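You operate a simulated robot arm through the tools that you are given. There is no shell and no other tool. Be economical: measure what you need, move in short steps, check, and stop when the job is done.

Carry out the task below with a simulated robot arm. There is one attempt and no reset: what you move stays moved.

TASK
Put the 20 mm hose adapter from the counter top with the float jar on the white plastic tile and the 16 mm hose adapter on the glass tile.
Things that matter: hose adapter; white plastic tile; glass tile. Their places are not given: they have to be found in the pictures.

It is judged by the outcome, as a careful person would: the job done as asked, and still so three seconds after it is handed in. It fails if anything else is knocked over, pushed out of place, dropped, spilled or broken.

THE ROBOT
A 7-joint arm with a two-finger parallel gripper, fixed in place. Base frame: the origin is at the foot of the arm, x ahead of it, y to its left, z up; the work surface is at about z = 900. Lengths are in mm, angles in rad, forces in N, time in s.
With the tool pointing down near the work surface it reaches from about 300 to 680 mm from the base axis. Its first joint turns from -1.152 to 1.152 rad. Payload 1.57 kg.
Tool frame: the origin (TCP) lies between the finger pads and is the grasp point; the fingertips stand 30 mm ahead of it; z points along the fingers, y is the line along which they close. The gripper opens to 110 mm. The fingers are 24 mm wide and 12 mm thick; the gripper's body (48 by 112 mm) begins 78 mm behind the TCP.
Orientation is told as [roll, pitch, yaw] about the base's x, y, z axes, in that order, counted from this pose: with the fingers straight down and closing along the base's y, the tool's x points along the base's -x, its y along +y and its z along -z.

THE INTERFACE
- The arm moves only by the tool nudge_tool. Its argument "steps" is a list that holds one entry, the list of rows, each a list of 7 numbers: the shift along the tool's x, y, z in mm, then the turn, a rotation vector about the tool's x, y, z in rad, then the gripper command, from -1 (shut) to 1 (fully open), values between in proportion. In form: [[[tx, ty, tz, ax, ay, az, hand], ...]]. A call has 1 to 20 rows; each row is the pose to reach, as a shift and turn from the pose commanded when the call began, along the tool's axes at that moment. A row lasts 0.2 s, in which the tool goes at most 50 mm and 0.15 rad; a call with a longer step from one row to the next is refused whole, and so is a gripper value outside its range. A pose out of reach is approached as far as the arm can. The call stops where the force on the tool passes 40 N (or 10 N more than at its start, if that is more) or the arm is blocked; 0.2 s more then pass. The fingers move at their own pace (about 108 mm/s each) and stop on an object; they squeeze with about 40 N. The grip force told is the motor's: it shows also when the fingers shut on nothing. Time passes only in rows, and 0.2 s behind the last, so rows that repeat a pose let the fingers close. It gives the time, the measured TCP pose, the force on the tool (base axes), the opening and the grip force at its end, in the units of the frame above (readings bear some noise), and new pictures: "views" is both (left out), scene, wrist or none.
- Cameras (640 x 400 px; columns grow to the right, rows downward): "scene" is fixed at [165.6, -377.5, 1417.7]; the picture's right is [0.84, -0.55, 0.00], its down [-0.26, -0.39, -0.88] and it looks along [0.48, 0.74, -0.47] (base axes); focal length 321 px, centre (320, 200). "wrist" rides on the gripper at [-36, 0, -80] in the tool frame; the picture's right is [0.00, -1.00, 0.00], its down [0.97, 0.00, -0.24] and it looks along [0.24, 0.00, 0.97] (tool axes); focal length 218 px, centre (320, 200).
- pixel_to_xyz(camera, pixels): for up to 12 pixels [column, row] of the newest picture of that camera ("zoom" is the newest enlarged one), the place [x, y, z] in the base frame of the surface seen there, good to about 2 mm, but the place of the scene camera against the robot may be out by one fixed shift of up to 12 mm in any direction. No time passes.
- zoom(camera, box): a new picture of the part [left, top, right, bottom] of that camera's present view, enlarged. No time passes.
- hand_in(): hands the job in; it is judged then, once.

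Work in short steps. Measure before you move; look again where a grasp or a placing could have gone wrong, and mend it. You have 60 turns and 120 pictures in all, the two below and enlarged ones among them. Open the gripper and draw the arm clear of the work before you hand the job in, unless the task says otherwise; then end with one line.

The tools are called after "Emit:" by a JSON object that holds its "api" and its "payload". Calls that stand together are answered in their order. nudge_tool: Moves the arm, as the interface text tells. Its arguments: {"type":"object","properties":{"steps":{"type":"array"},"views":{"type":"string","enum":["both","scene","wrist","none"]}},"required":["steps"]} The other tools are called the same way: pixel_to_xyz (camera, pixels) gives the place of the surface under pixels of a picture; zoom (camera, box) takes an enlarged picture of a part of a camera's view; hand_in () hands the job in.

At the start:

```text
time_s: 0.0
tool_pos: [244.2, 238.8, 1160.6]
orientation: [0.0, 0.0, 0.0]
ft_force: [-0.7, -0.9, 1.1]
grip_width: 110.1
grasp_force: 0.0
```

scene: 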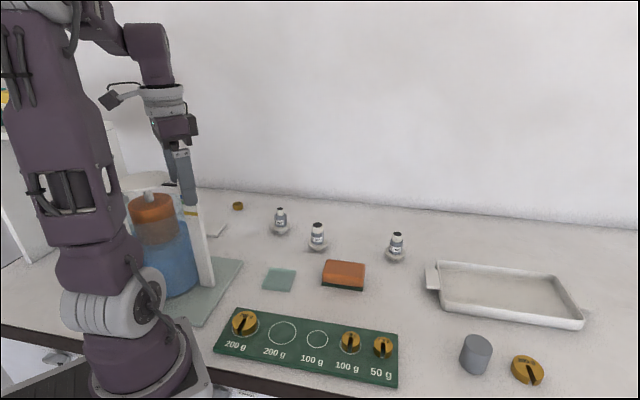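
wrist: 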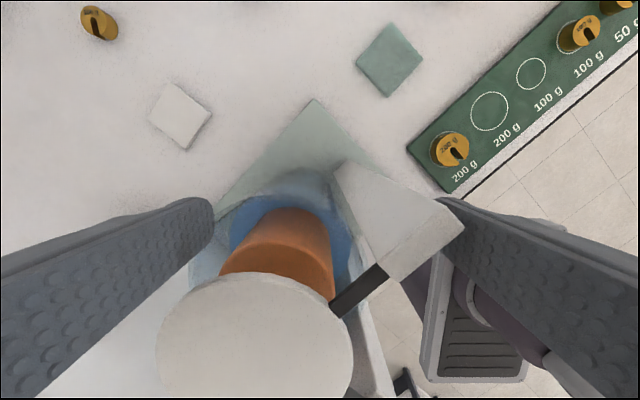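

The three adapter-like objects stand near (280,220), (318,237) and (396,247) in the scene picture. I zoom in to read their labels and see the tiles.

Emit:
{"api": "zoom", "payload": {"camera": "scene", "box": [260, 195, 340, 255]}}

Emit:
{"api": "zoom", "payload": {"camera": "scene", "box": [365, 220, 429, 270]}}

Emit:
{"api": "zoom", "payload": {"camera": "scene", "box": [120, 180, 320, 305]}}

Emit:
{"api": "pixel_to_xyz", "payload": {"camera": "scene", "pixels": [[280, 211], [281, 232], [318, 226], [318, 248], [397, 236], [395, 259], [280, 278], [217, 229], [345, 268], [238, 205]]}}

Emit:
{"api": "pixel_to_xyz", "payload": {"camera": "wrist", "pixels": [[180, 114], [390, 60], [175, 84], [148, 119], [212, 117], [188, 149], [388, 24], [357, 64], [423, 60], [388, 96], [100, 22]]}}

```text
6.67 times, centred on (300, 225) of scene
```

zoom: 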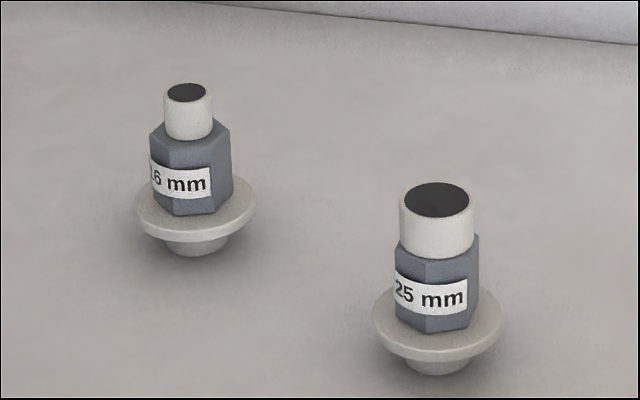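

```text
8.00 times, centred on (397, 245) of scene
```

zoom: 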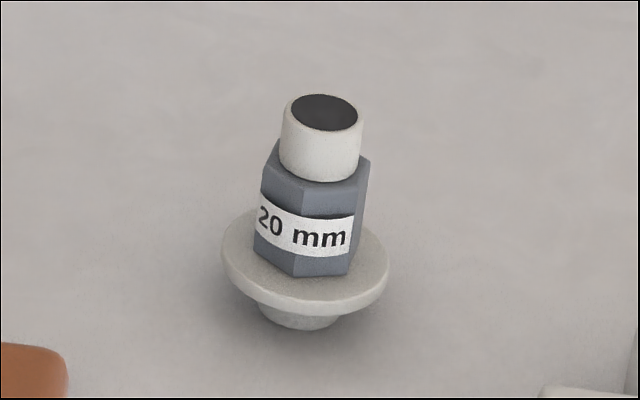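

```text
3.20 times, centred on (220, 242) of scene
```

zoom: 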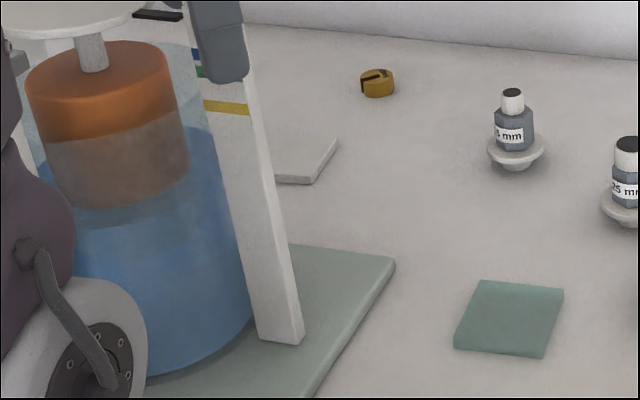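

```text
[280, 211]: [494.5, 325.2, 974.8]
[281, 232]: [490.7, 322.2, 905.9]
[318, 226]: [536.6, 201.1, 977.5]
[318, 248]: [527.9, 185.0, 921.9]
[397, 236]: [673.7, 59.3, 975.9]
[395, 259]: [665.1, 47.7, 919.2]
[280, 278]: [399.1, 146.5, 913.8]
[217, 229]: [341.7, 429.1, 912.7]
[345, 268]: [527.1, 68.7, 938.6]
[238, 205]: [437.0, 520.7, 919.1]
```

```text
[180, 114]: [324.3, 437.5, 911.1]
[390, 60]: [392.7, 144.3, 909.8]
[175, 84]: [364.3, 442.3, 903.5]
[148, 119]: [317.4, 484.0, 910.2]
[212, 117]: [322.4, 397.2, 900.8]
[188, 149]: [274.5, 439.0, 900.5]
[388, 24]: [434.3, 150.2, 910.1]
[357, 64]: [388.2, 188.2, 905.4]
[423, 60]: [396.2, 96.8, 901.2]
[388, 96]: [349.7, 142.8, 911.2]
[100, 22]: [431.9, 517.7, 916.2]
```

The adapters are, left to right, 16 mm, 25 mm and 20 mm. The white tile is at about (321,438) and the glass tile at about (392,146). Scene readings are offset about (+5,+3,+3) from the wrist's, so I move above the 16 mm one and measure with the wrist camera.

Emit:
{"api": "nudge_tool", "payload": {"steps": [[[-40, 14, 8, 0, 0, 0, 1], [-80, 28, 16, 0, 0, 0, 1], [-120, 42, 24, 0, 0, 0, 1], [-160, 56, 32, 0, 0, 0, 1], [-200, 70, 40, 0, 0, 0, 1], [-235, 83, 50, 0, 0, 0, 1], [-235, 83, 50, 0, 0, 0, 1]]]}}

```text
time_s: 1.6
tool_pos: [481.4, 322.3, 1111.3]
orientation: [0.0, 0.001, 0.002]
ft_force: [-0.2, -0.7, -0.7]
grip_width: 110.1
grasp_force: 0.1
```

scene: 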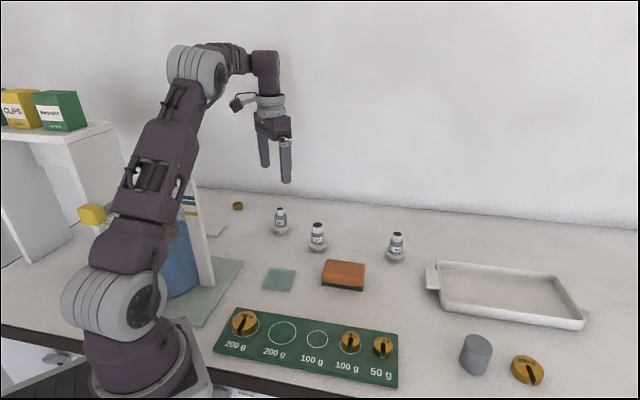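
wrist: 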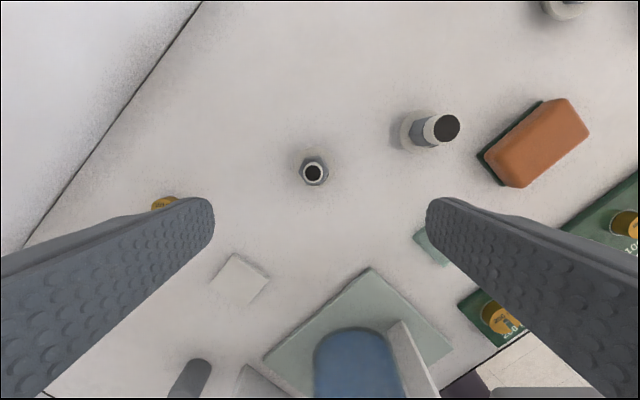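

Emit:
{"api": "zoom", "payload": {"camera": "wrist", "box": [282, 152, 346, 192]}}

Emit:
{"api": "pixel_to_xyz", "payload": {"camera": "wrist", "pixels": [[313, 173], [302, 173], [324, 173], [446, 128], [300, 160], [340, 230]]}}

```text
10.00 times, centred on (314, 172) of wrist
```

zoom: 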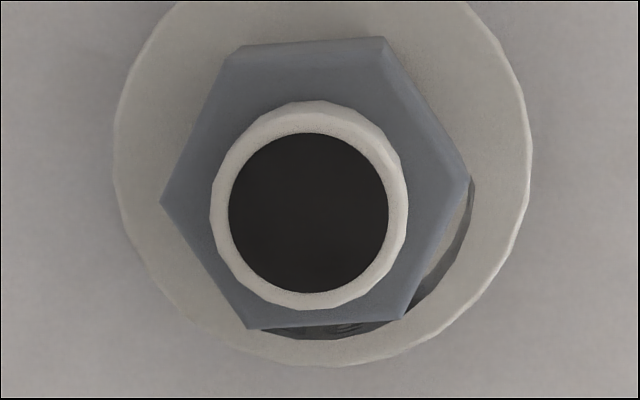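

```text
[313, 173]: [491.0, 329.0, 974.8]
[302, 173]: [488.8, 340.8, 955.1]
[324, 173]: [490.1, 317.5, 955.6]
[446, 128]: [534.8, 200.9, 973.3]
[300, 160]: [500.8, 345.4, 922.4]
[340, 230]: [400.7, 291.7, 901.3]
```

The 16 mm adapter's axis is at about (491,329), its top at 975, the hex top at 956 and the flange at about 922. The hex flats are about 27.5° off the closing line, so I turn +0.48 about tool z, lower to 1020 and recheck. I also measure the jar's surroundings.

Emit:
{"api": "nudge_tool", "payload": {"steps": [[[-4, 2, 20, 0, 0, 0.12, 0.4], [-7, 4, 40, 0, 0, 0.24, 0.4], [-10, 6, 60, 0, 0, 0.36, 0.4], [-10.5, 6.5, 80, 0, 0, 0.48, 0.4], [-10.5, 6.5, 91, 0, 0, 0.48, 0.4], [-10.5, 6.5, 91, 0, 0, 0.48, 0.4]]]}}

Emit:
{"api": "pixel_to_xyz", "payload": {"camera": "scene", "pixels": [[200, 190], [205, 280], [238, 262], [165, 225], [215, 232], [186, 195], [110, 125], [190, 300], [180, 240]]}}

```text
time_s: 3.0
tool_pos: [492.2, 328.8, 1020.6]
orientation: [-0.001, 0.0, -0.48]
ft_force: [-0.1, 0.1, 0.4]
grip_width: 77.5
grasp_force: 0.1
```

scene: 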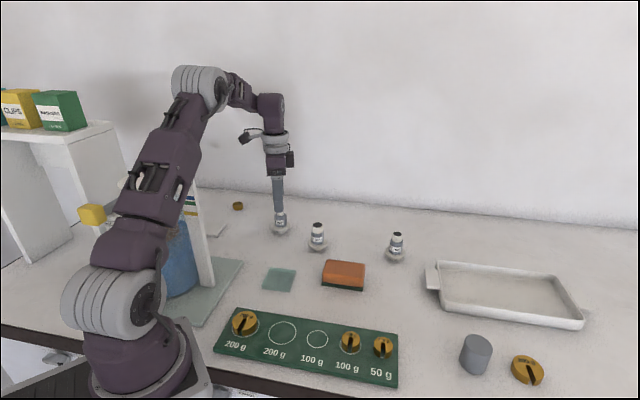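
wrist: 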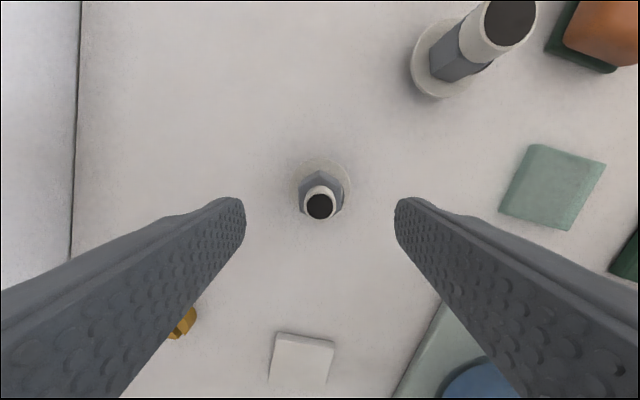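

```text
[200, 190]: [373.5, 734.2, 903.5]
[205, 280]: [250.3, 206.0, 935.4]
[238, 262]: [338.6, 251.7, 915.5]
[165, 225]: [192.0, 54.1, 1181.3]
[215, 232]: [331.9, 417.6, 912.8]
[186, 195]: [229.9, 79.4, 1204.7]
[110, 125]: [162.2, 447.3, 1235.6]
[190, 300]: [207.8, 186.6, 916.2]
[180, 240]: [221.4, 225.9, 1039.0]
```

Emit:
{"api": "zoom", "payload": {"camera": "wrist", "box": [272, 150, 368, 230]}}

Emit:
{"api": "pixel_to_xyz", "payload": {"camera": "wrist", "pixels": [[320, 206], [297, 176], [345, 176], [323, 162], [322, 172], [345, 196], [302, 200]]}}

```text
5.00 times, centred on (320, 190) of wrist
```

zoom: 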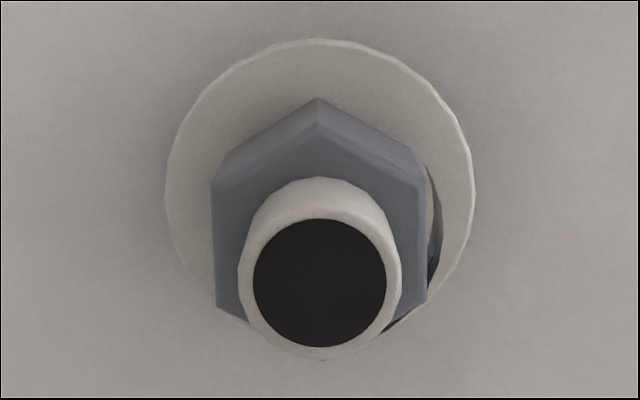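

```text
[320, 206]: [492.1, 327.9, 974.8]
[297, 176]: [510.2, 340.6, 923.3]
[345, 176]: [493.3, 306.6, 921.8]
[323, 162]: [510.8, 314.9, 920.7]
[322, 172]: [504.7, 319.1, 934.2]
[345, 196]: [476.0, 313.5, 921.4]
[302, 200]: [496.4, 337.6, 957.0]
```

The flats are now parallel to the fingers and the axis (492,328) is centred. The flange top is at 921, so I lower to TCP 957.5 (tips at 927.5) and close.

Emit:
{"api": "nudge_tool", "payload": {"steps": [[[0, 0, 25, 0, 0, 0, 0.2], [0, 0, 45, 0, 0, 0, 0.2], [0, 0, 56, 0, 0, 0, 0.2], [0, 0, 63, 0, 0, 0, 0.2], [0, 0, 63, 0, 0, 0, 0.2], [0, 0, 63, 0, 0, 0, -0.3], [0, 0, 63, 0, 0, 0, -1], [0, 0, 63, 0, 0, 0, -1], [0, 0, 63, 0, 0, 0, -1]]]}}

```text
time_s: 5.0
tool_pos: [489.8, 329.6, 955.5]
orientation: [-0.001, -0.001, -0.48]
ft_force: [0.8, -0.6, 0.3]
grip_width: 32.8
grasp_force: 40.4
```

scene: 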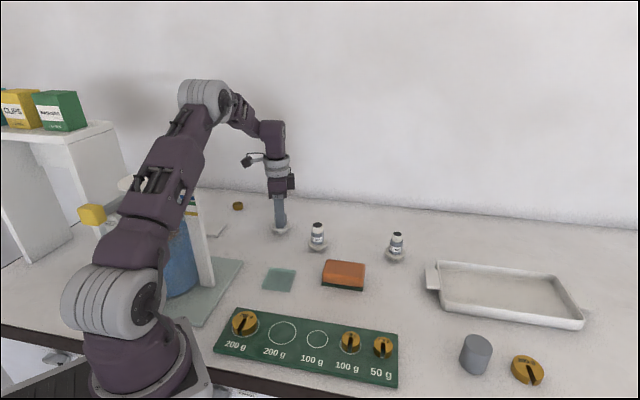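
wrist: 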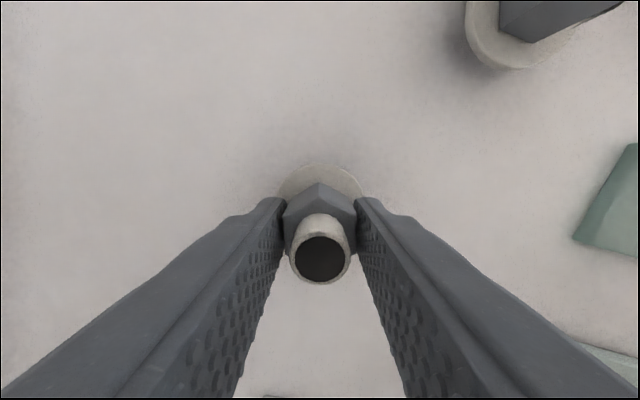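

The grip holds at 32.8 mm with 40 N. I lift 110 mm and travel to above the glass tile at (392,145).

Emit:
{"api": "nudge_tool", "payload": {"steps": [[[0, 0, -20, 0, 0, 0, -1], [0, 0, -60, 0, 0, 0, -1], [0, 0, -110, 0, 0, 0, -1], [1, -40, -110, 0, 0, 0, -1], [1, -80, -110, 0, 0, 0, -1], [2, -120, -110, 0, 0, 0, -1], [2, -160, -110, 0, 0, 0, -1], [3, -190, -110, 0, 0, 0, -1], [3, -208, -110, 0, 0, 0, -1], [3, -208, -110, 0, 0, 0, -1]]]}}

```text
time_s: 7.2
tool_pos: [390.0, 144.6, 1065.7]
orientation: [0.0, 0.0, -0.481]
ft_force: [0.2, 0.3, -1.4]
grip_width: 32.6
grasp_force: 39.8
```

scene: 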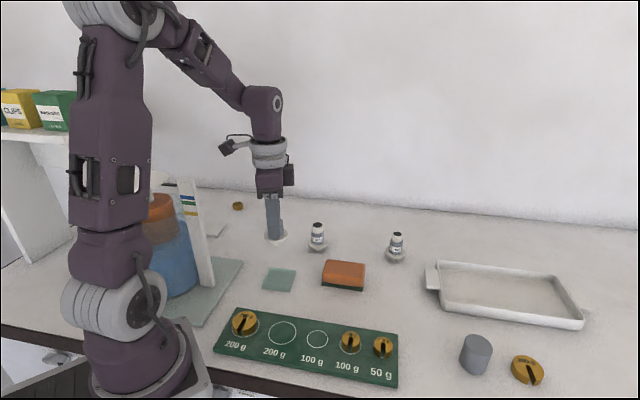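
wrist: 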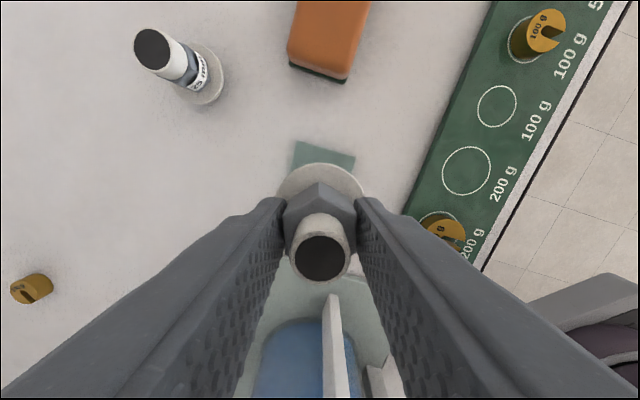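

The adapter hangs above the tile, whose far edge shows at (298,142)–(355,156). I measure it to confirm the centre.

Emit:
{"api": "pixel_to_xyz", "payload": {"camera": "wrist", "pixels": [[299, 144], [353, 157], [296, 162], [325, 152], [320, 258], [322, 170]]}}

Emit:
{"api": "pixel_to_xyz", "payload": {"camera": "scene", "pixels": [[280, 279], [268, 267], [297, 270], [262, 289], [292, 290]]}}

```text
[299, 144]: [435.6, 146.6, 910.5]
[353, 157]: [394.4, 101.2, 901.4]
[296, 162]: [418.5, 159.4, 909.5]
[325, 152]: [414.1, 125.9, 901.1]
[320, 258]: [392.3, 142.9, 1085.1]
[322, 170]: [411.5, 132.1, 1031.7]
```

```text
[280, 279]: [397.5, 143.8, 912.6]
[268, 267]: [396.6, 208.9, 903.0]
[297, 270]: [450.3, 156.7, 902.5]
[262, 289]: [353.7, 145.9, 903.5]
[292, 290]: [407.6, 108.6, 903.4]
```

The tile centre is at about (392.5,145) with its top at about 910, and the tool is within 2 mm of that. I lower about 99 mm, slowing at the end.

Emit:
{"api": "nudge_tool", "payload": {"steps": [[[-2, 0, 35, 0, 0, 0, -1], [-2, 0, 65, 0, 0, 0, -1], [-2, 0, 85, 0, 0, 0, -1], [-2, 0, 93, 0, 0, 0, -1], [-2, 0, 96, 0, 0, 0, -1], [-2, 0, 98, 0, 0, 0, -1], [-2, 0, 99, 0, 0, 0, -1], [-2, 0, 99, 0, 0, 0, -1]]]}}

```text
time_s: 9.0
tool_pos: [394.4, 145.1, 968.1]
orientation: [-0.001, 0.001, -0.481]
ft_force: [0.0, 0.8, -1.2]
grip_width: 32.7
grasp_force: 40.5
```

scene: 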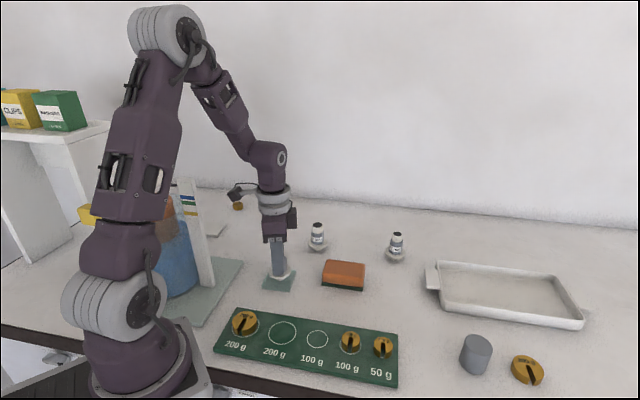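
wrist: 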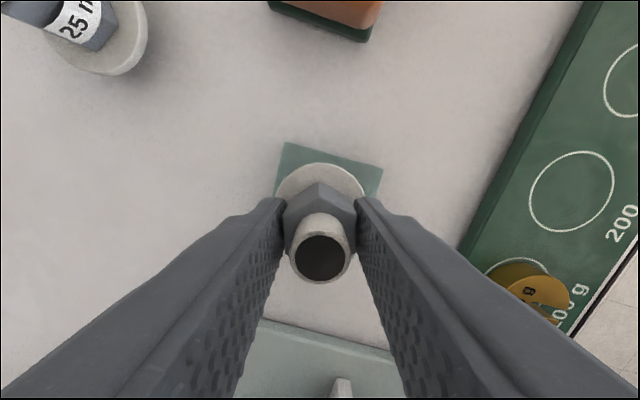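

There is no contact force yet (−1.2 N), so I inch down 1.2 mm.

Emit:
{"api": "nudge_tool", "payload": {"steps": [[[0, 0, 0.6, 0, 0, 0, -1], [0, 0, 1.2, 0, 0, 0, -1], [0, 0, 1.2, 0, 0, 0, -1]]], "views": "none"}}

Emit:
{"api": "zoom", "payload": {"camera": "scene", "box": [254, 255, 306, 295]}}

```text
time_s: 9.8
tool_pos: [393.3, 144.4, 965.5]
orientation: [0.0, 0.0, -0.479]
ft_force: [-1.4, -1.3, 11.8]
grip_width: 32.7
grasp_force: 39.9
```

```text
10.00 times, centred on (280, 275) of scene
```

zoom: 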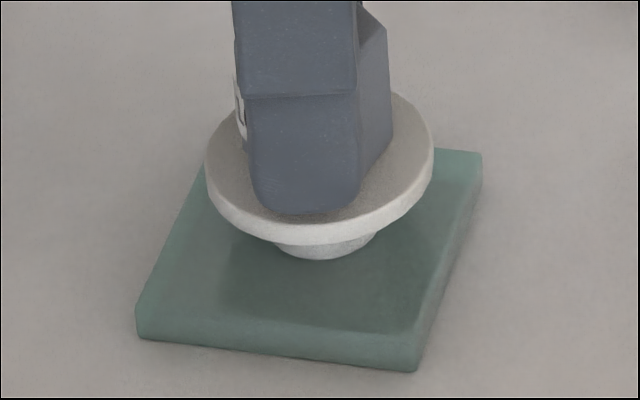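

Contact at 11.8 N and the adapter is seated near the tile's centre. I open and rise straight up.

Emit:
{"api": "nudge_tool", "payload": {"steps": [[[0, 0, -0.4, 0, 0, 0, -0.3], [0, 0, -0.4, 0, 0, 0, 0], [0, 0, -0.4, 0, 0, 0, 0.2], [0, 0, -0.4, 0, 0, 0, 0.2], [0, 0, -20, 0, 0, 0, 0.2], [0, 0, -60, 0, 0, 0, 0.2], [0, 0, -105, 0, 0, 0, 0.2], [0, 0, -150, 0, 0, 0, 0.2], [0, 0, -150, 0, 0, 0, 0.2]]]}}

```text
time_s: 11.8
tool_pos: [393.8, 144.8, 1116.3]
orientation: [0.0, -0.003, -0.48]
ft_force: [1.1, 0.1, -1.7]
grip_width: 66.1
grasp_force: 0.1
```

scene: 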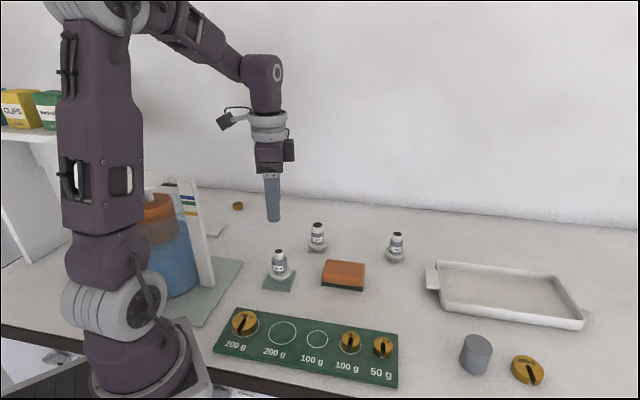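
wrist: 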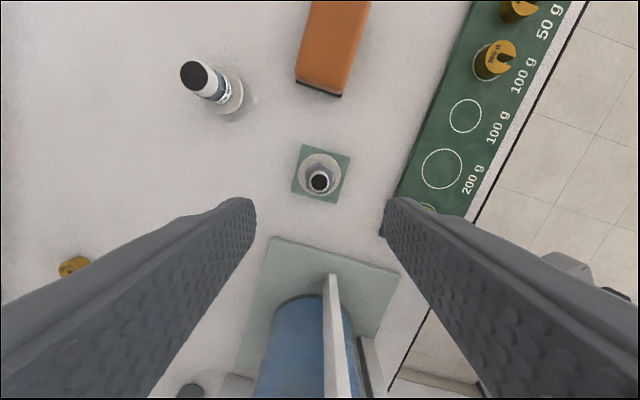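

The 16 mm adapter stands upright on the glass tile. Next I go to above the 20 mm adapter, stopping short at (650,59), and turn back to yaw 0 on the way.

Emit:
{"api": "nudge_tool", "payload": {"steps": [[[-38, 6, 0, 0, 0, -0.08, 0.3], [-76, 12, 5, 0, 0, -0.16, 0.3], [-114, 18, 10, 0, 0, -0.24, 0.3], [-152, 24, 15, 0, 0, -0.32, 0.3], [-190, 30, 20, 0, 0, -0.4, 0.3], [-228, 36, 25, 0, 0, -0.48, 0.3], [-267, 42.4, 30, 0, 0, -0.48, 0.3], [-267, 42.4, 30, 0, 0, -0.48, 0.3]]]}}

```text
time_s: 13.6
tool_pos: [649.7, 57.9, 1084.3]
orientation: [0.001, 0.001, -0.001]
ft_force: [-0.8, 0.1, -0.1]
grip_width: 71.5
grasp_force: 0.1
```

scene: 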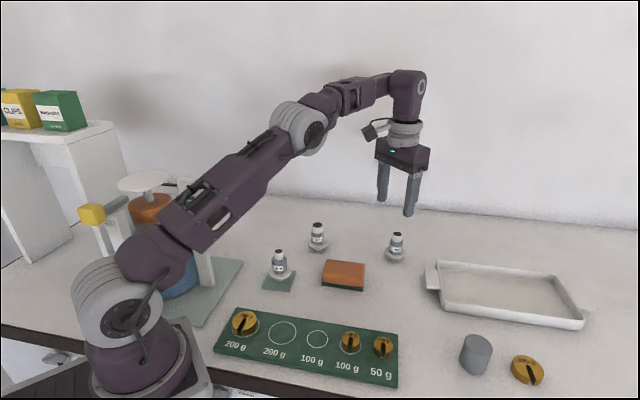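
wrist: 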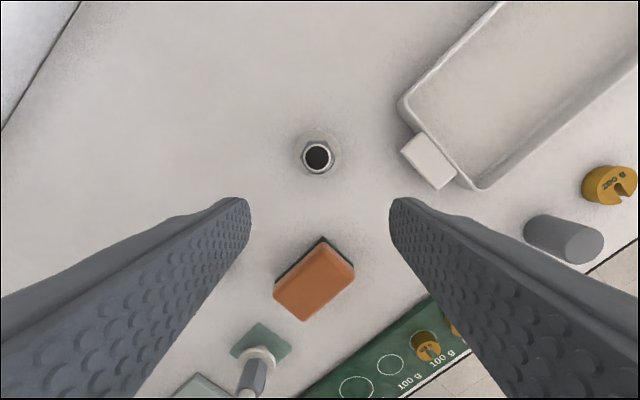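

The adapter is at (317,158) in the wrist view. I zoom in for the hex orientation and measure it, along with the jar's pan.

Emit:
{"api": "zoom", "payload": {"camera": "wrist", "box": [280, 125, 360, 185]}}

Emit:
{"api": "pixel_to_xyz", "payload": {"camera": "wrist", "pixels": [[317, 158], [303, 155], [335, 155], [320, 137], [308, 143]]}}

Emit:
{"api": "pixel_to_xyz", "payload": {"camera": "scene", "pixels": [[145, 181], [120, 184], [168, 178], [92, 214], [150, 200], [185, 183], [117, 210], [100, 125], [60, 180], [125, 180]]}}

Emit:
{"api": "zoom", "payload": {"camera": "scene", "box": [0, 80, 256, 240]}}

```text
6.67 times, centred on (320, 155) of wrist
```

zoom: 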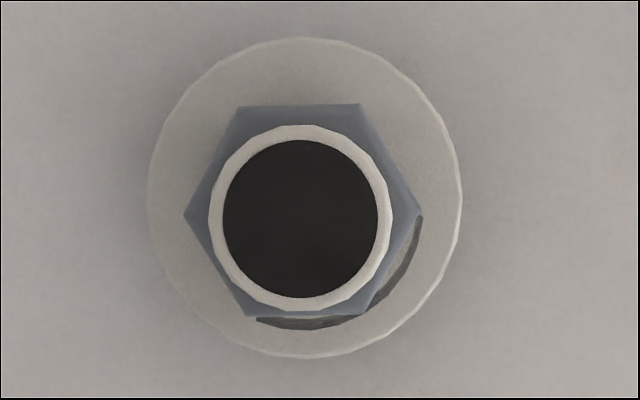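

```text
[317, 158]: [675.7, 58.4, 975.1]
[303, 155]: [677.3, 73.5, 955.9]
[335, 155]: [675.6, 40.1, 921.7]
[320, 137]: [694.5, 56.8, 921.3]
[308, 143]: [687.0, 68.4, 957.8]
```

```text
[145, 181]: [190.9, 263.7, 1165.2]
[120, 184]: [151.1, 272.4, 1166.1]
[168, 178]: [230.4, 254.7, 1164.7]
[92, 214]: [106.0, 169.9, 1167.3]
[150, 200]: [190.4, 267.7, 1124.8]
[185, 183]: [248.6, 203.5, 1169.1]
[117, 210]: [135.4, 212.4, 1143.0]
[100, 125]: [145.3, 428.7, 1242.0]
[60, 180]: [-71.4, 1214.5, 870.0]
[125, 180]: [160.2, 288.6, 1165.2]
```

```text
2.50 times, centred on (128, 160) of scene
```

zoom: 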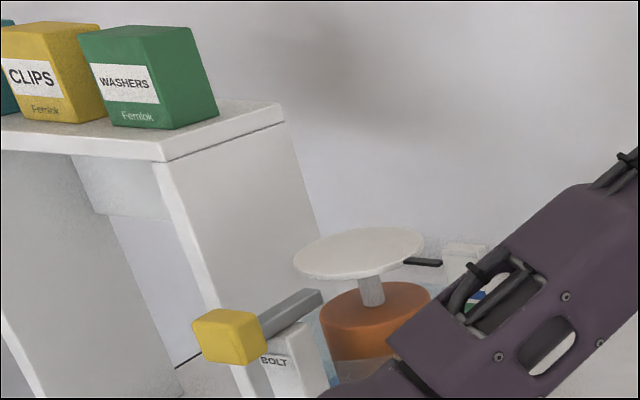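

The axis is at about (675.5,58.4), near the reach limit, with hex flats about 29° off. I turn +0.51, move over it and lower to about 1018 for a check.

Emit:
{"api": "nudge_tool", "payload": {"steps": [[[-8, 0, 16, 0, 0, 0.13, 0.2], [-16, 0, 32, 0, 0, 0.26, 0.2], [-22, 0, 48, 0, 0, 0.39, 0.2], [-25.5, 0.3, 60, 0, 0, 0.51, 0.2], [-25.5, 0.3, 66, 0, 0, 0.51, 0.2], [-25.5, 0.3, 66, 0, 0, 0.51, 0.2]]], "views": "wrist"}}

Emit:
{"api": "zoom", "payload": {"camera": "wrist", "box": [272, 150, 368, 230]}}

Emit:
{"api": "pixel_to_xyz", "payload": {"camera": "wrist", "pixels": [[320, 206], [297, 176], [345, 176]]}}

```text
time_s: 15.0
tool_pos: [674.3, 58.4, 1020.0]
orientation: [0.0, -0.002, -0.511]
ft_force: [0.0, 0.2, -0.5]
grip_width: 66.3
grasp_force: 0.1
```

wrist: 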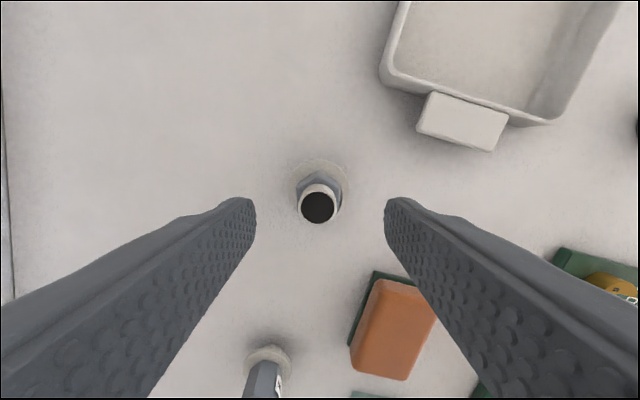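

```text
5.00 times, centred on (320, 190) of wrist
```

zoom: 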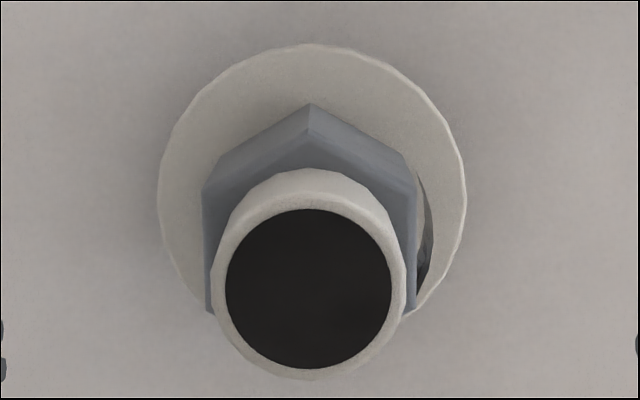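

```text
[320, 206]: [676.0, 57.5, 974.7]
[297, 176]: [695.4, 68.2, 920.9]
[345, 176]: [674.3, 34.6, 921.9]
```

Aligned and within 1 mm. I lower 62 mm with a 1 mm shift along tool y, then close.

Emit:
{"api": "nudge_tool", "payload": {"steps": [[[0, 1, 25, 0, 0, 0, 0.2], [0, 1, 45, 0, 0, 0, 0.2], [0, 1, 56, 0, 0, 0, 0.2], [0, 1, 62, 0, 0, 0, 0.2], [0, 1, 62, 0, 0, 0, 0.2], [0, 1, 62, 0, 0, 0, -0.3], [0, 1, 62, 0, 0, 0, -1], [0, 1, 62, 0, 0, 0, -1], [0, 1, 62, 0, 0, 0, -1]]]}}

```text
time_s: 17.0
tool_pos: [675.5, 60.2, 959.0]
orientation: [0.0, 0.001, -0.51]
ft_force: [0.1, 0.6, 0.5]
grip_width: 32.6
grasp_force: 39.2
```

scene: 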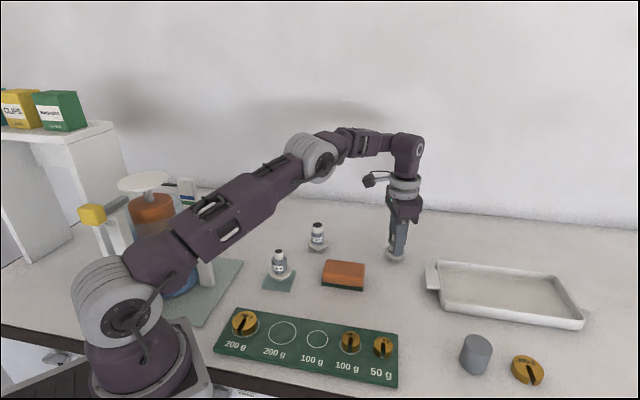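
wrist: 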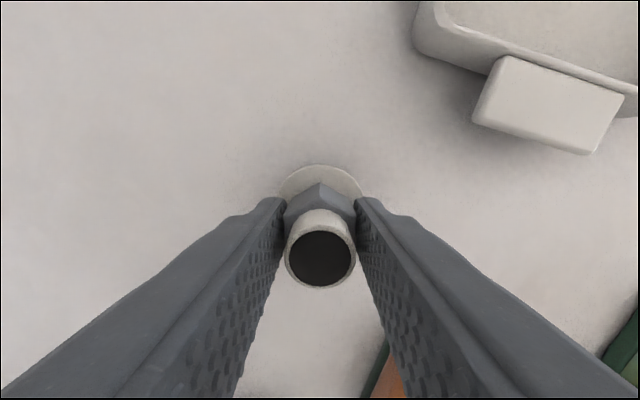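

The 20 mm adapter is gripped at 32.6 mm with 39 N. I lift 140 mm, which may be limited by reach, and swing to (460,300), at the tile's radius but short of the jar, to check link clearance.

Emit:
{"api": "nudge_tool", "payload": {"steps": [[[0, 0, -20, 0, 0, 0, -1], [0, 0, -60, 0, 0, 0, -1], [0, 0, -100, 0, 0, 0, -1], [38, 13, -110, 0, 0, 0, -1], [77, 26, -120, 0, 0, 0, -1], [115, 39, -130, 0, 0, 0, -1], [153, 52, -140, 0, 0, 0, -1], [191, 65, -140, 0, 0, 0, -1], [229, 78, -140, 0, 0, 0, -1], [267, 91, -140, 0, 0, 0, -1], [305, 104.8, -140, 0, 0, 0, -1], [305, 104.8, -140, 0, 0, 0, -1]]]}}

```text
time_s: 19.6
tool_pos: [459.7, 301.5, 1100.1]
orientation: [0.001, 0.0, -0.512]
ft_force: [-0.1, 0.4, -1.4]
grip_width: 32.7
grasp_force: 39.9
out of reach, approached as far as the arm can: row 3
```

scene: 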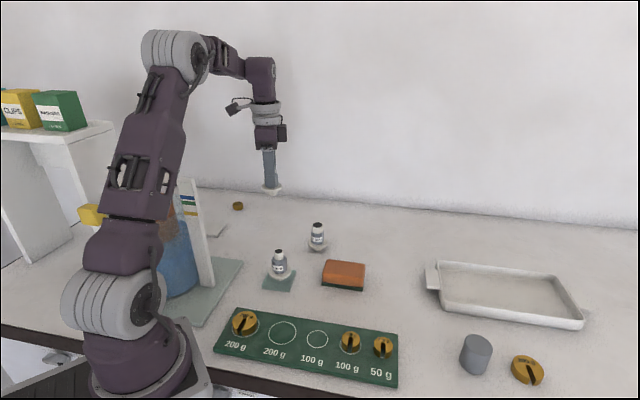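
wrist: 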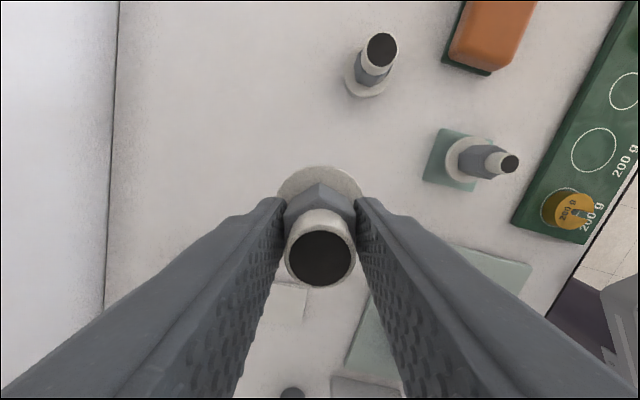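

I measure points on the arm links to see how high they pass at the radius of the jar (pan at r≈325, z≈1166; bolt end at r≈200, z≈1170).

Emit:
{"api": "pixel_to_xyz", "payload": {"camera": "scene", "pixels": [[120, 300], [120, 240], [165, 215], [140, 170], [178, 150], [185, 110], [170, 55], [205, 60], [225, 60], [260, 80], [262, 125], [155, 280]]}}

Emit:
{"api": "pixel_to_xyz", "payload": {"camera": "wrist", "pixels": [[300, 300], [308, 288], [280, 290], [292, 315]]}}

```text
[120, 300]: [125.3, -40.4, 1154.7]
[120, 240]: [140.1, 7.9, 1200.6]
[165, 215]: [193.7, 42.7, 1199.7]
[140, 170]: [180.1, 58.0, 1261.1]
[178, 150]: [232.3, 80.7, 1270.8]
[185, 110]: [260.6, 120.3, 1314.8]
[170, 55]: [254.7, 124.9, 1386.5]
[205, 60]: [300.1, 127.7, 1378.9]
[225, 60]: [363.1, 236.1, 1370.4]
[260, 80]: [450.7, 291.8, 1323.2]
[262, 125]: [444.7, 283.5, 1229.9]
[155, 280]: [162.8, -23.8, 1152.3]
```

```text
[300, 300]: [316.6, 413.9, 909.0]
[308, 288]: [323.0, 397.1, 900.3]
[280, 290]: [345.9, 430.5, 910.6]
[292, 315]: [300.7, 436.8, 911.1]
```

The links look high enough at the pan, but the shoulder near the yellow-ended beam (r≈200, z≈1167) needs checking at placing height. I rehearse the low pose here over bare counter, to z≈972, and measure.

Emit:
{"api": "nudge_tool", "payload": {"steps": [[[0, 0, 40, 0, 0, 0, -1], [0, 0, 80, 0, 0, 0, -1], [0, 0, 110, 0, 0, 0, -1], [0, 0, 125, 0, 0, 0, -1], [0, 0, 125, 0, 0, 0, -1]]], "views": "scene"}}

Emit:
{"api": "zoom", "payload": {"camera": "scene", "box": [40, 60, 296, 320]}}

```text
time_s: 20.8
tool_pos: [460.9, 300.6, 973.4]
orientation: [0.0, 0.001, -0.509]
ft_force: [0.8, -1.2, -0.4]
grip_width: 32.6
grasp_force: 39.9
```

scene: 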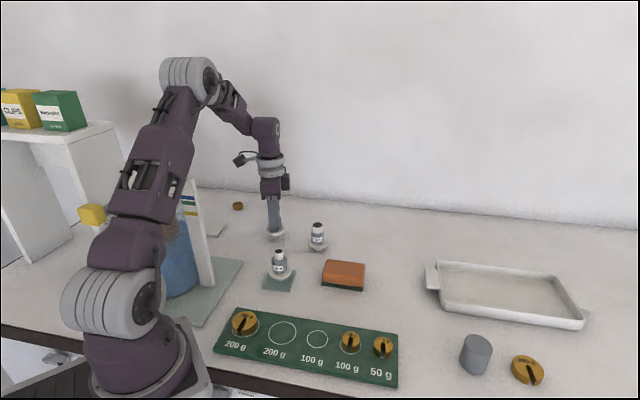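

```text
1.54 times, centred on (168, 190) of scene
```

zoom: 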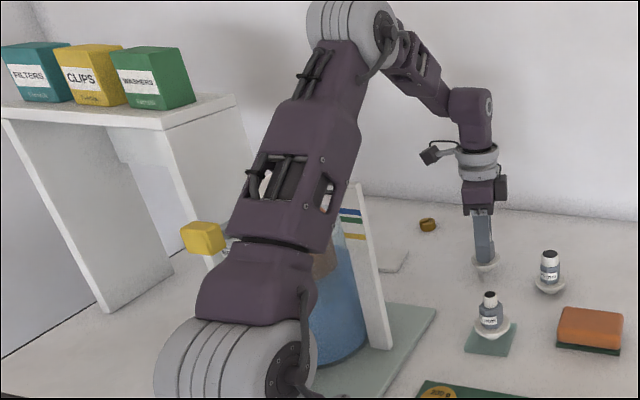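

Emit:
{"api": "pixel_to_xyz", "payload": {"camera": "scene", "pixels": [[162, 240], [164, 228], [160, 260], [172, 218], [180, 190], [192, 150], [200, 115], [100, 262], [125, 215], [155, 300], [90, 208], [104, 212]]}}

Emit:
{"api": "pixel_to_xyz", "payload": {"camera": "scene", "pixels": [[81, 210], [92, 222], [245, 105], [235, 115], [220, 90], [190, 70], [210, 75]]}}

```text
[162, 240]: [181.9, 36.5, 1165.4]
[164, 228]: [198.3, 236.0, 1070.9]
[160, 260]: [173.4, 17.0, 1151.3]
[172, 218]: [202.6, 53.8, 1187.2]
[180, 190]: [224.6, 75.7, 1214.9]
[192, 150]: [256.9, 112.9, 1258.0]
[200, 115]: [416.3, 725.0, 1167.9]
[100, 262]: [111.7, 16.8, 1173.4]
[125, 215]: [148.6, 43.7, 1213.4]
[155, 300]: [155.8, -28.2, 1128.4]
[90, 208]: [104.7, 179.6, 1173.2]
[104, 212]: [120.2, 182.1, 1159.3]
```

```text
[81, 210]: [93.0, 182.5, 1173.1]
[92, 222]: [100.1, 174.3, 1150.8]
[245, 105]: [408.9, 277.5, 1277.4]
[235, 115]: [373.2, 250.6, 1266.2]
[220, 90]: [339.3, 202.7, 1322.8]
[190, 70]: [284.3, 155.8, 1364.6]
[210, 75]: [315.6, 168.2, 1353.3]
```

At placing height the link underside passes about 11–15 mm above the yellow block (r≈200, z≈1173), and more if I place at the tile's nearer part. I target (316,431) on the white tile: r=534, foot fully on. I lift first and swing over high, then re-measure.

Emit:
{"api": "nudge_tool", "payload": {"steps": [[[0, 0, -45, 0, 0, 0, -1], [0, 0, -90, 0, 0, 0, -1], [0, 0, -130, 0, 0, 0, -1], [32, 7, -130, 0, 0, -0.06, -1], [63, 14, -130, 0, 0, -0.12, -1], [95, 21, -130, 0, 0, -0.18, -1], [127, 29, -130, 0, 0, -0.24, -1], [158, 36, -130, 0, 0, -0.3, -1], [189.7, 43.2, -130, 0, 0, -0.36, -1], [189.7, 43.2, -130, 0, 0, -0.36, -1]]]}}

Emit:
{"api": "zoom", "payload": {"camera": "scene", "box": [40, 60, 296, 320]}}

```text
time_s: 23.0
tool_pos: [315.5, 431.6, 1102.9]
orientation: [0.0, 0.002, -0.147]
ft_force: [-0.4, -0.3, -1.4]
grip_width: 32.6
grasp_force: 39.7
```

scene: 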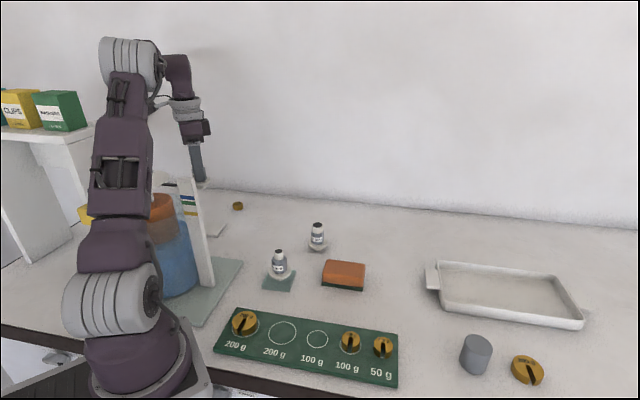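
wrist: 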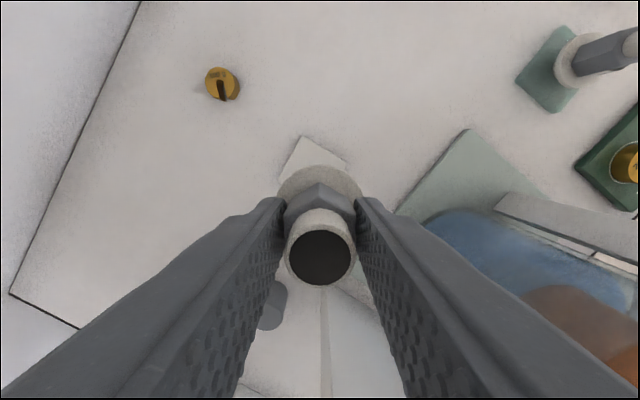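

```text
1.54 times, centred on (168, 190) of scene
```

zoom: 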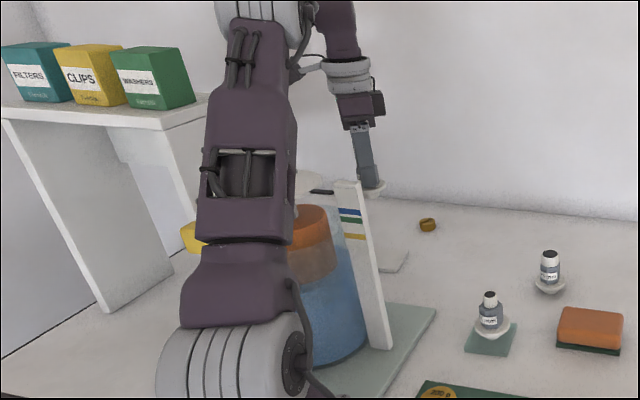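

The swing was clear and nothing moved. I check the tile corner (302,136), the grey object at (272,305) and the shelf panel near (330,330) in the wrist view before lowering.

Emit:
{"api": "pixel_to_xyz", "payload": {"camera": "wrist", "pixels": [[302, 138], [345, 160], [281, 178], [276, 288], [272, 305], [270, 325], [325, 300], [335, 350], [300, 350], [350, 280], [220, 84], [365, 320]]}}

Emit:
{"api": "zoom", "payload": {"camera": "wrist", "box": [240, 110, 400, 400]}}

```text
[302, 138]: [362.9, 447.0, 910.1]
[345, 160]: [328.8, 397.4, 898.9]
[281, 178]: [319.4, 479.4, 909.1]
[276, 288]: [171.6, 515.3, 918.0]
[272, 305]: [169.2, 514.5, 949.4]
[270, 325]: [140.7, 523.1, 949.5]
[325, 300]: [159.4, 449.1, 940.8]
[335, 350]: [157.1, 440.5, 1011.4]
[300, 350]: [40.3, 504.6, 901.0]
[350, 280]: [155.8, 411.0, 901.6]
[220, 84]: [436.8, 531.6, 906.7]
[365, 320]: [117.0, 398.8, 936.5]
```

```text
1.38 times, centred on (320, 255) of wrist
```

zoom: 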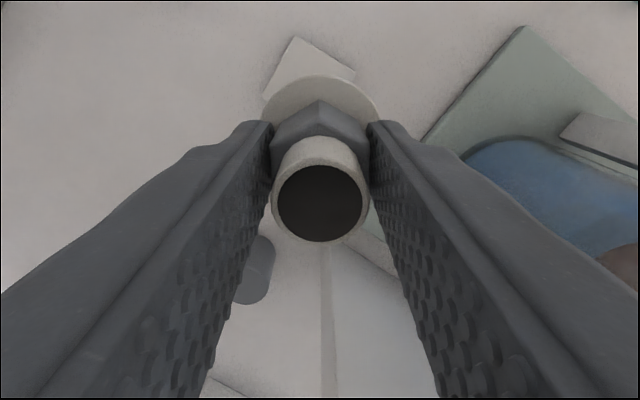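

All neighbours are more than 140 mm away and the tile centre is confirmed at about (320,440). I lower to about 1010 and look at the arm over the yellow block.

Emit:
{"api": "nudge_tool", "payload": {"steps": [[[0, 0, 30, 0, 0, 0, -1], [0, 0, 60, 0, 0, 0, -1], [0, 0, 80, 0, 0, 0, -1], [0, 0, 93, 0, 0, 0, -1], [0, 0, 93, 0, 0, 0, -1]]]}}

Emit:
{"api": "zoom", "payload": {"camera": "scene", "box": [60, 160, 220, 260]}}

```text
time_s: 24.2
tool_pos: [315.1, 431.2, 1010.8]
orientation: [0.001, -0.001, -0.151]
ft_force: [-0.5, -0.9, -1.2]
grip_width: 32.7
grasp_force: 40.4
```

scene: 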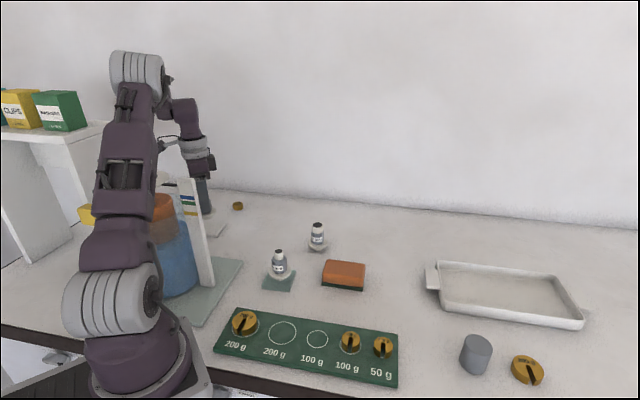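
wrist: 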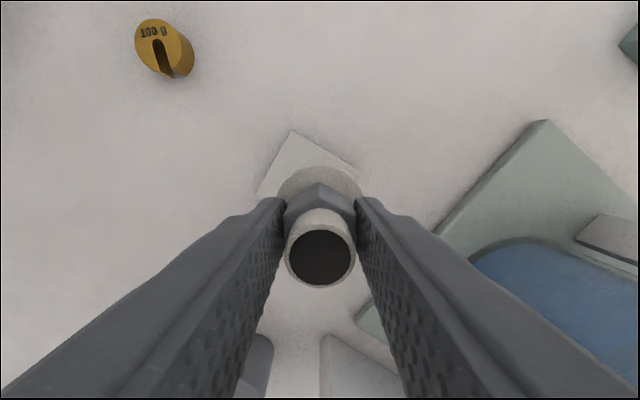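

```text
4.00 times, centred on (140, 210) of scene
```

zoom: 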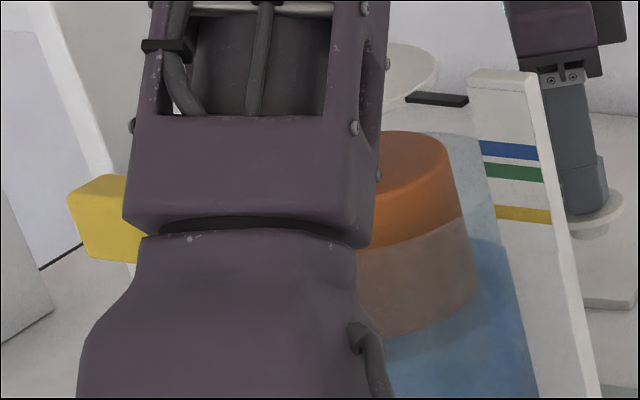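

The pan and yellow block are unmoved. I lower another 33 mm slowly and check again.

Emit:
{"api": "nudge_tool", "payload": {"steps": [[[-1, 1, 10, 0, 0, 0, -1], [-1, 1, 18, 0, 0, 0, -1], [-1, 1, 26, 0, 0, 0, -1], [-1, 1, 33, 0, 0, 0, -1], [-1, 1, 33, 0, 0, 0, -1]]]}}

Emit:
{"api": "zoom", "payload": {"camera": "scene", "box": [60, 160, 220, 260]}}

```text
time_s: 25.4
tool_pos: [317.6, 433.0, 977.4]
orientation: [-0.002, -0.001, -0.149]
ft_force: [-0.4, -0.9, -0.4]
grip_width: 32.6
grasp_force: 40.0
```

scene: 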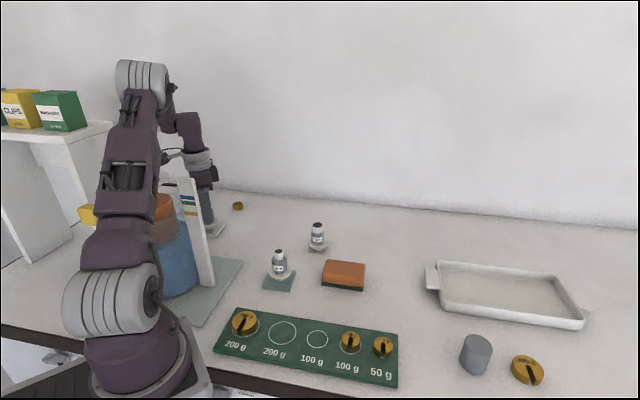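
wrist: 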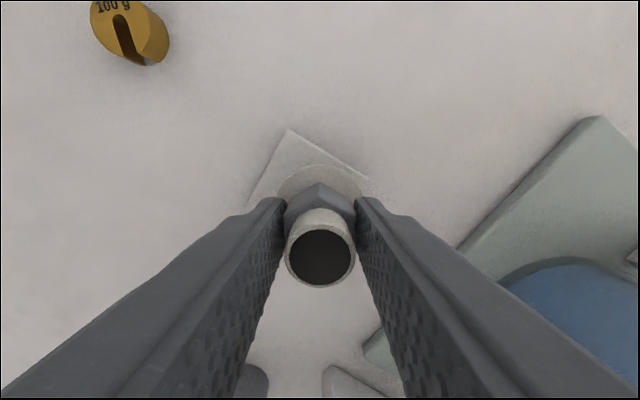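

```text
4.00 times, centred on (140, 210) of scene
```

zoom: 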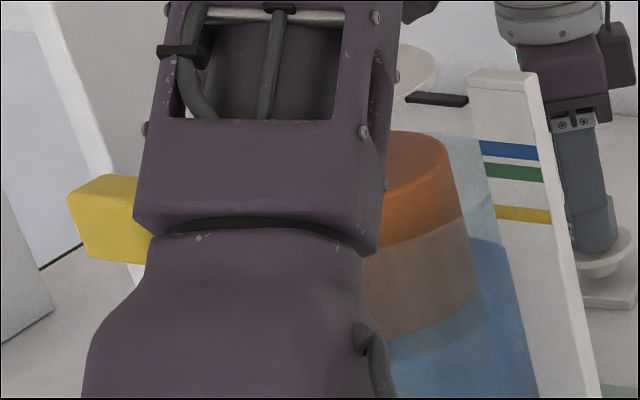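

Still unmoved and no contact. I inch down to the expected seating height of about 967–968.

Emit:
{"api": "nudge_tool", "payload": {"steps": [[[0, 0, 4, 0, 0, 0, -1], [0, 0, 7, 0, 0, 0, -1], [0, 0, 8.5, 0, 0, 0, -1], [0, 0, 8.5, 0, 0, 0, -1]]], "views": "none"}}

Emit:
{"api": "zoom", "payload": {"camera": "scene", "box": [192, 200, 240, 240]}}

```text
time_s: 26.4
tool_pos: [318.2, 432.1, 970.4]
orientation: [0.001, -0.002, -0.15]
ft_force: [-0.7, 0.6, -1.0]
grip_width: 32.6
grasp_force: 40.1
```

```text
10.00 times, centred on (216, 220) of scene
```

zoom: 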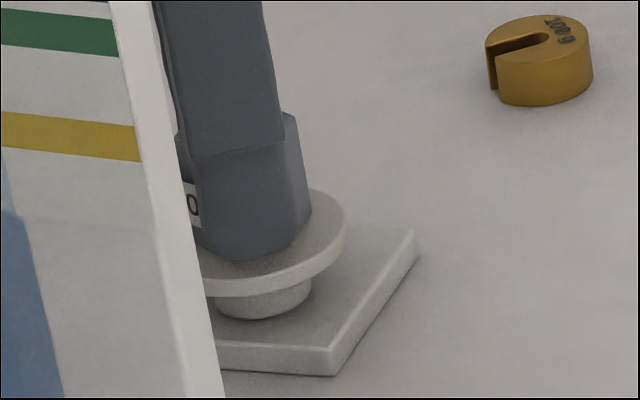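

The foot is just above the tile and well inside its edges. I inch down until the force rises.

Emit:
{"api": "nudge_tool", "payload": {"steps": [[[0, 0, 0.6, 0, 0, 0, -1], [0, 0, 1.2, 0, 0, 0, -1], [0, 0, 1.2, 0, 0, 0, -1]]], "views": "none"}}

```text
time_s: 27.2
tool_pos: [317.2, 431.4, 968.9]
orientation: [0.002, 0.0, -0.151]
ft_force: [1.5, 1.2, 9.4]
grip_width: 32.6
grasp_force: 40.2
```

Contact at 9.4 N. I release, rise straight up and look.

Emit:
{"api": "nudge_tool", "payload": {"steps": [[[0, 0, -0.4, 0, 0, 0, -0.3], [0, 0, -0.4, 0, 0, 0, 0], [0, 0, -0.4, 0, 0, 0, 0.2], [0, 0, -0.4, 0, 0, 0, 0.2], [0, 0, -20, 0, 0, 0, 0.2], [0, 0, -60, 0, 0, 0, 0.2], [0, 0, -100, 0, 0, 0, 0.2], [0, 0, -135, 0, 0, 0, 0.2], [0, 0, -135, 0, 0, 0, 0.2]]]}}

Emit:
{"api": "zoom", "payload": {"camera": "scene", "box": [60, 160, 300, 310]}}

Emit:
{"api": "zoom", "payload": {"camera": "wrist", "box": [256, 130, 384, 210]}}

```text
time_s: 29.2
tool_pos: [317.7, 431.6, 1100.9]
orientation: [0.0, 0.001, -0.15]
ft_force: [0.1, 0.0, 0.0]
grip_width: 66.3
grasp_force: 0.1
```

scene: 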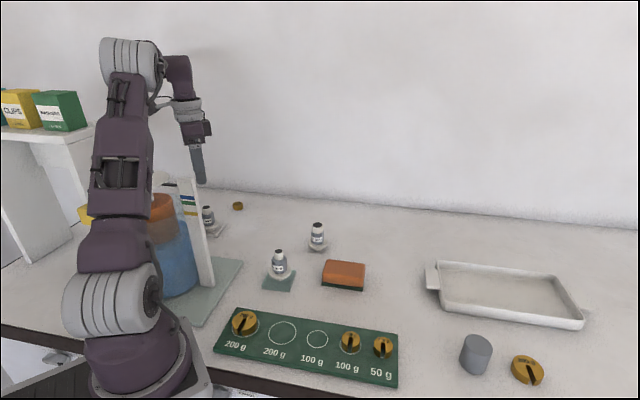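
wrist: 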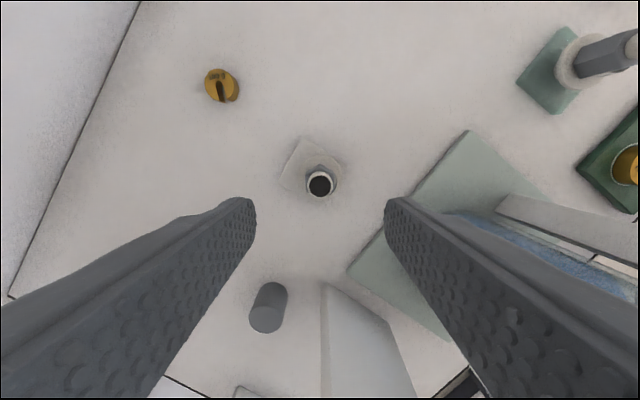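

```text
2.67 times, centred on (180, 235) of scene
```

zoom: 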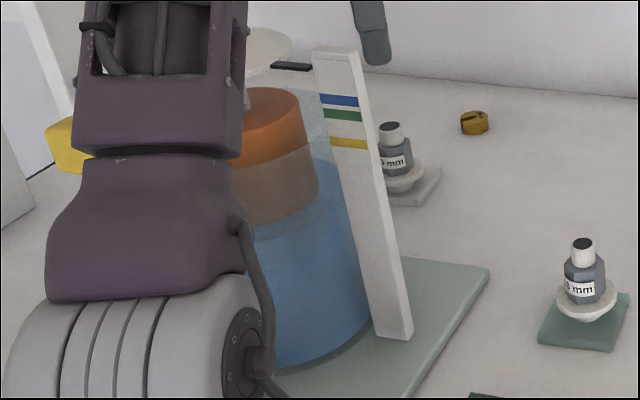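

```text
5.00 times, centred on (320, 170) of wrist
```

zoom: 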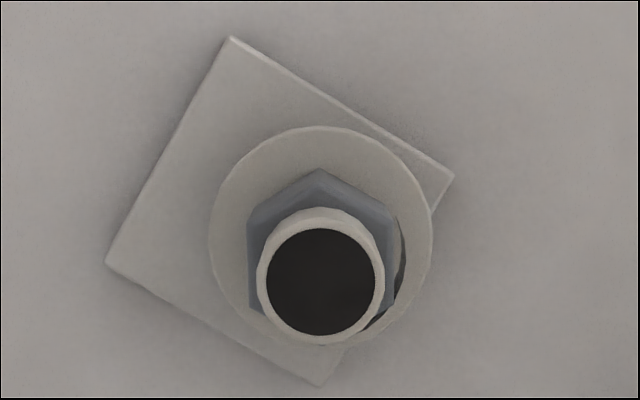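

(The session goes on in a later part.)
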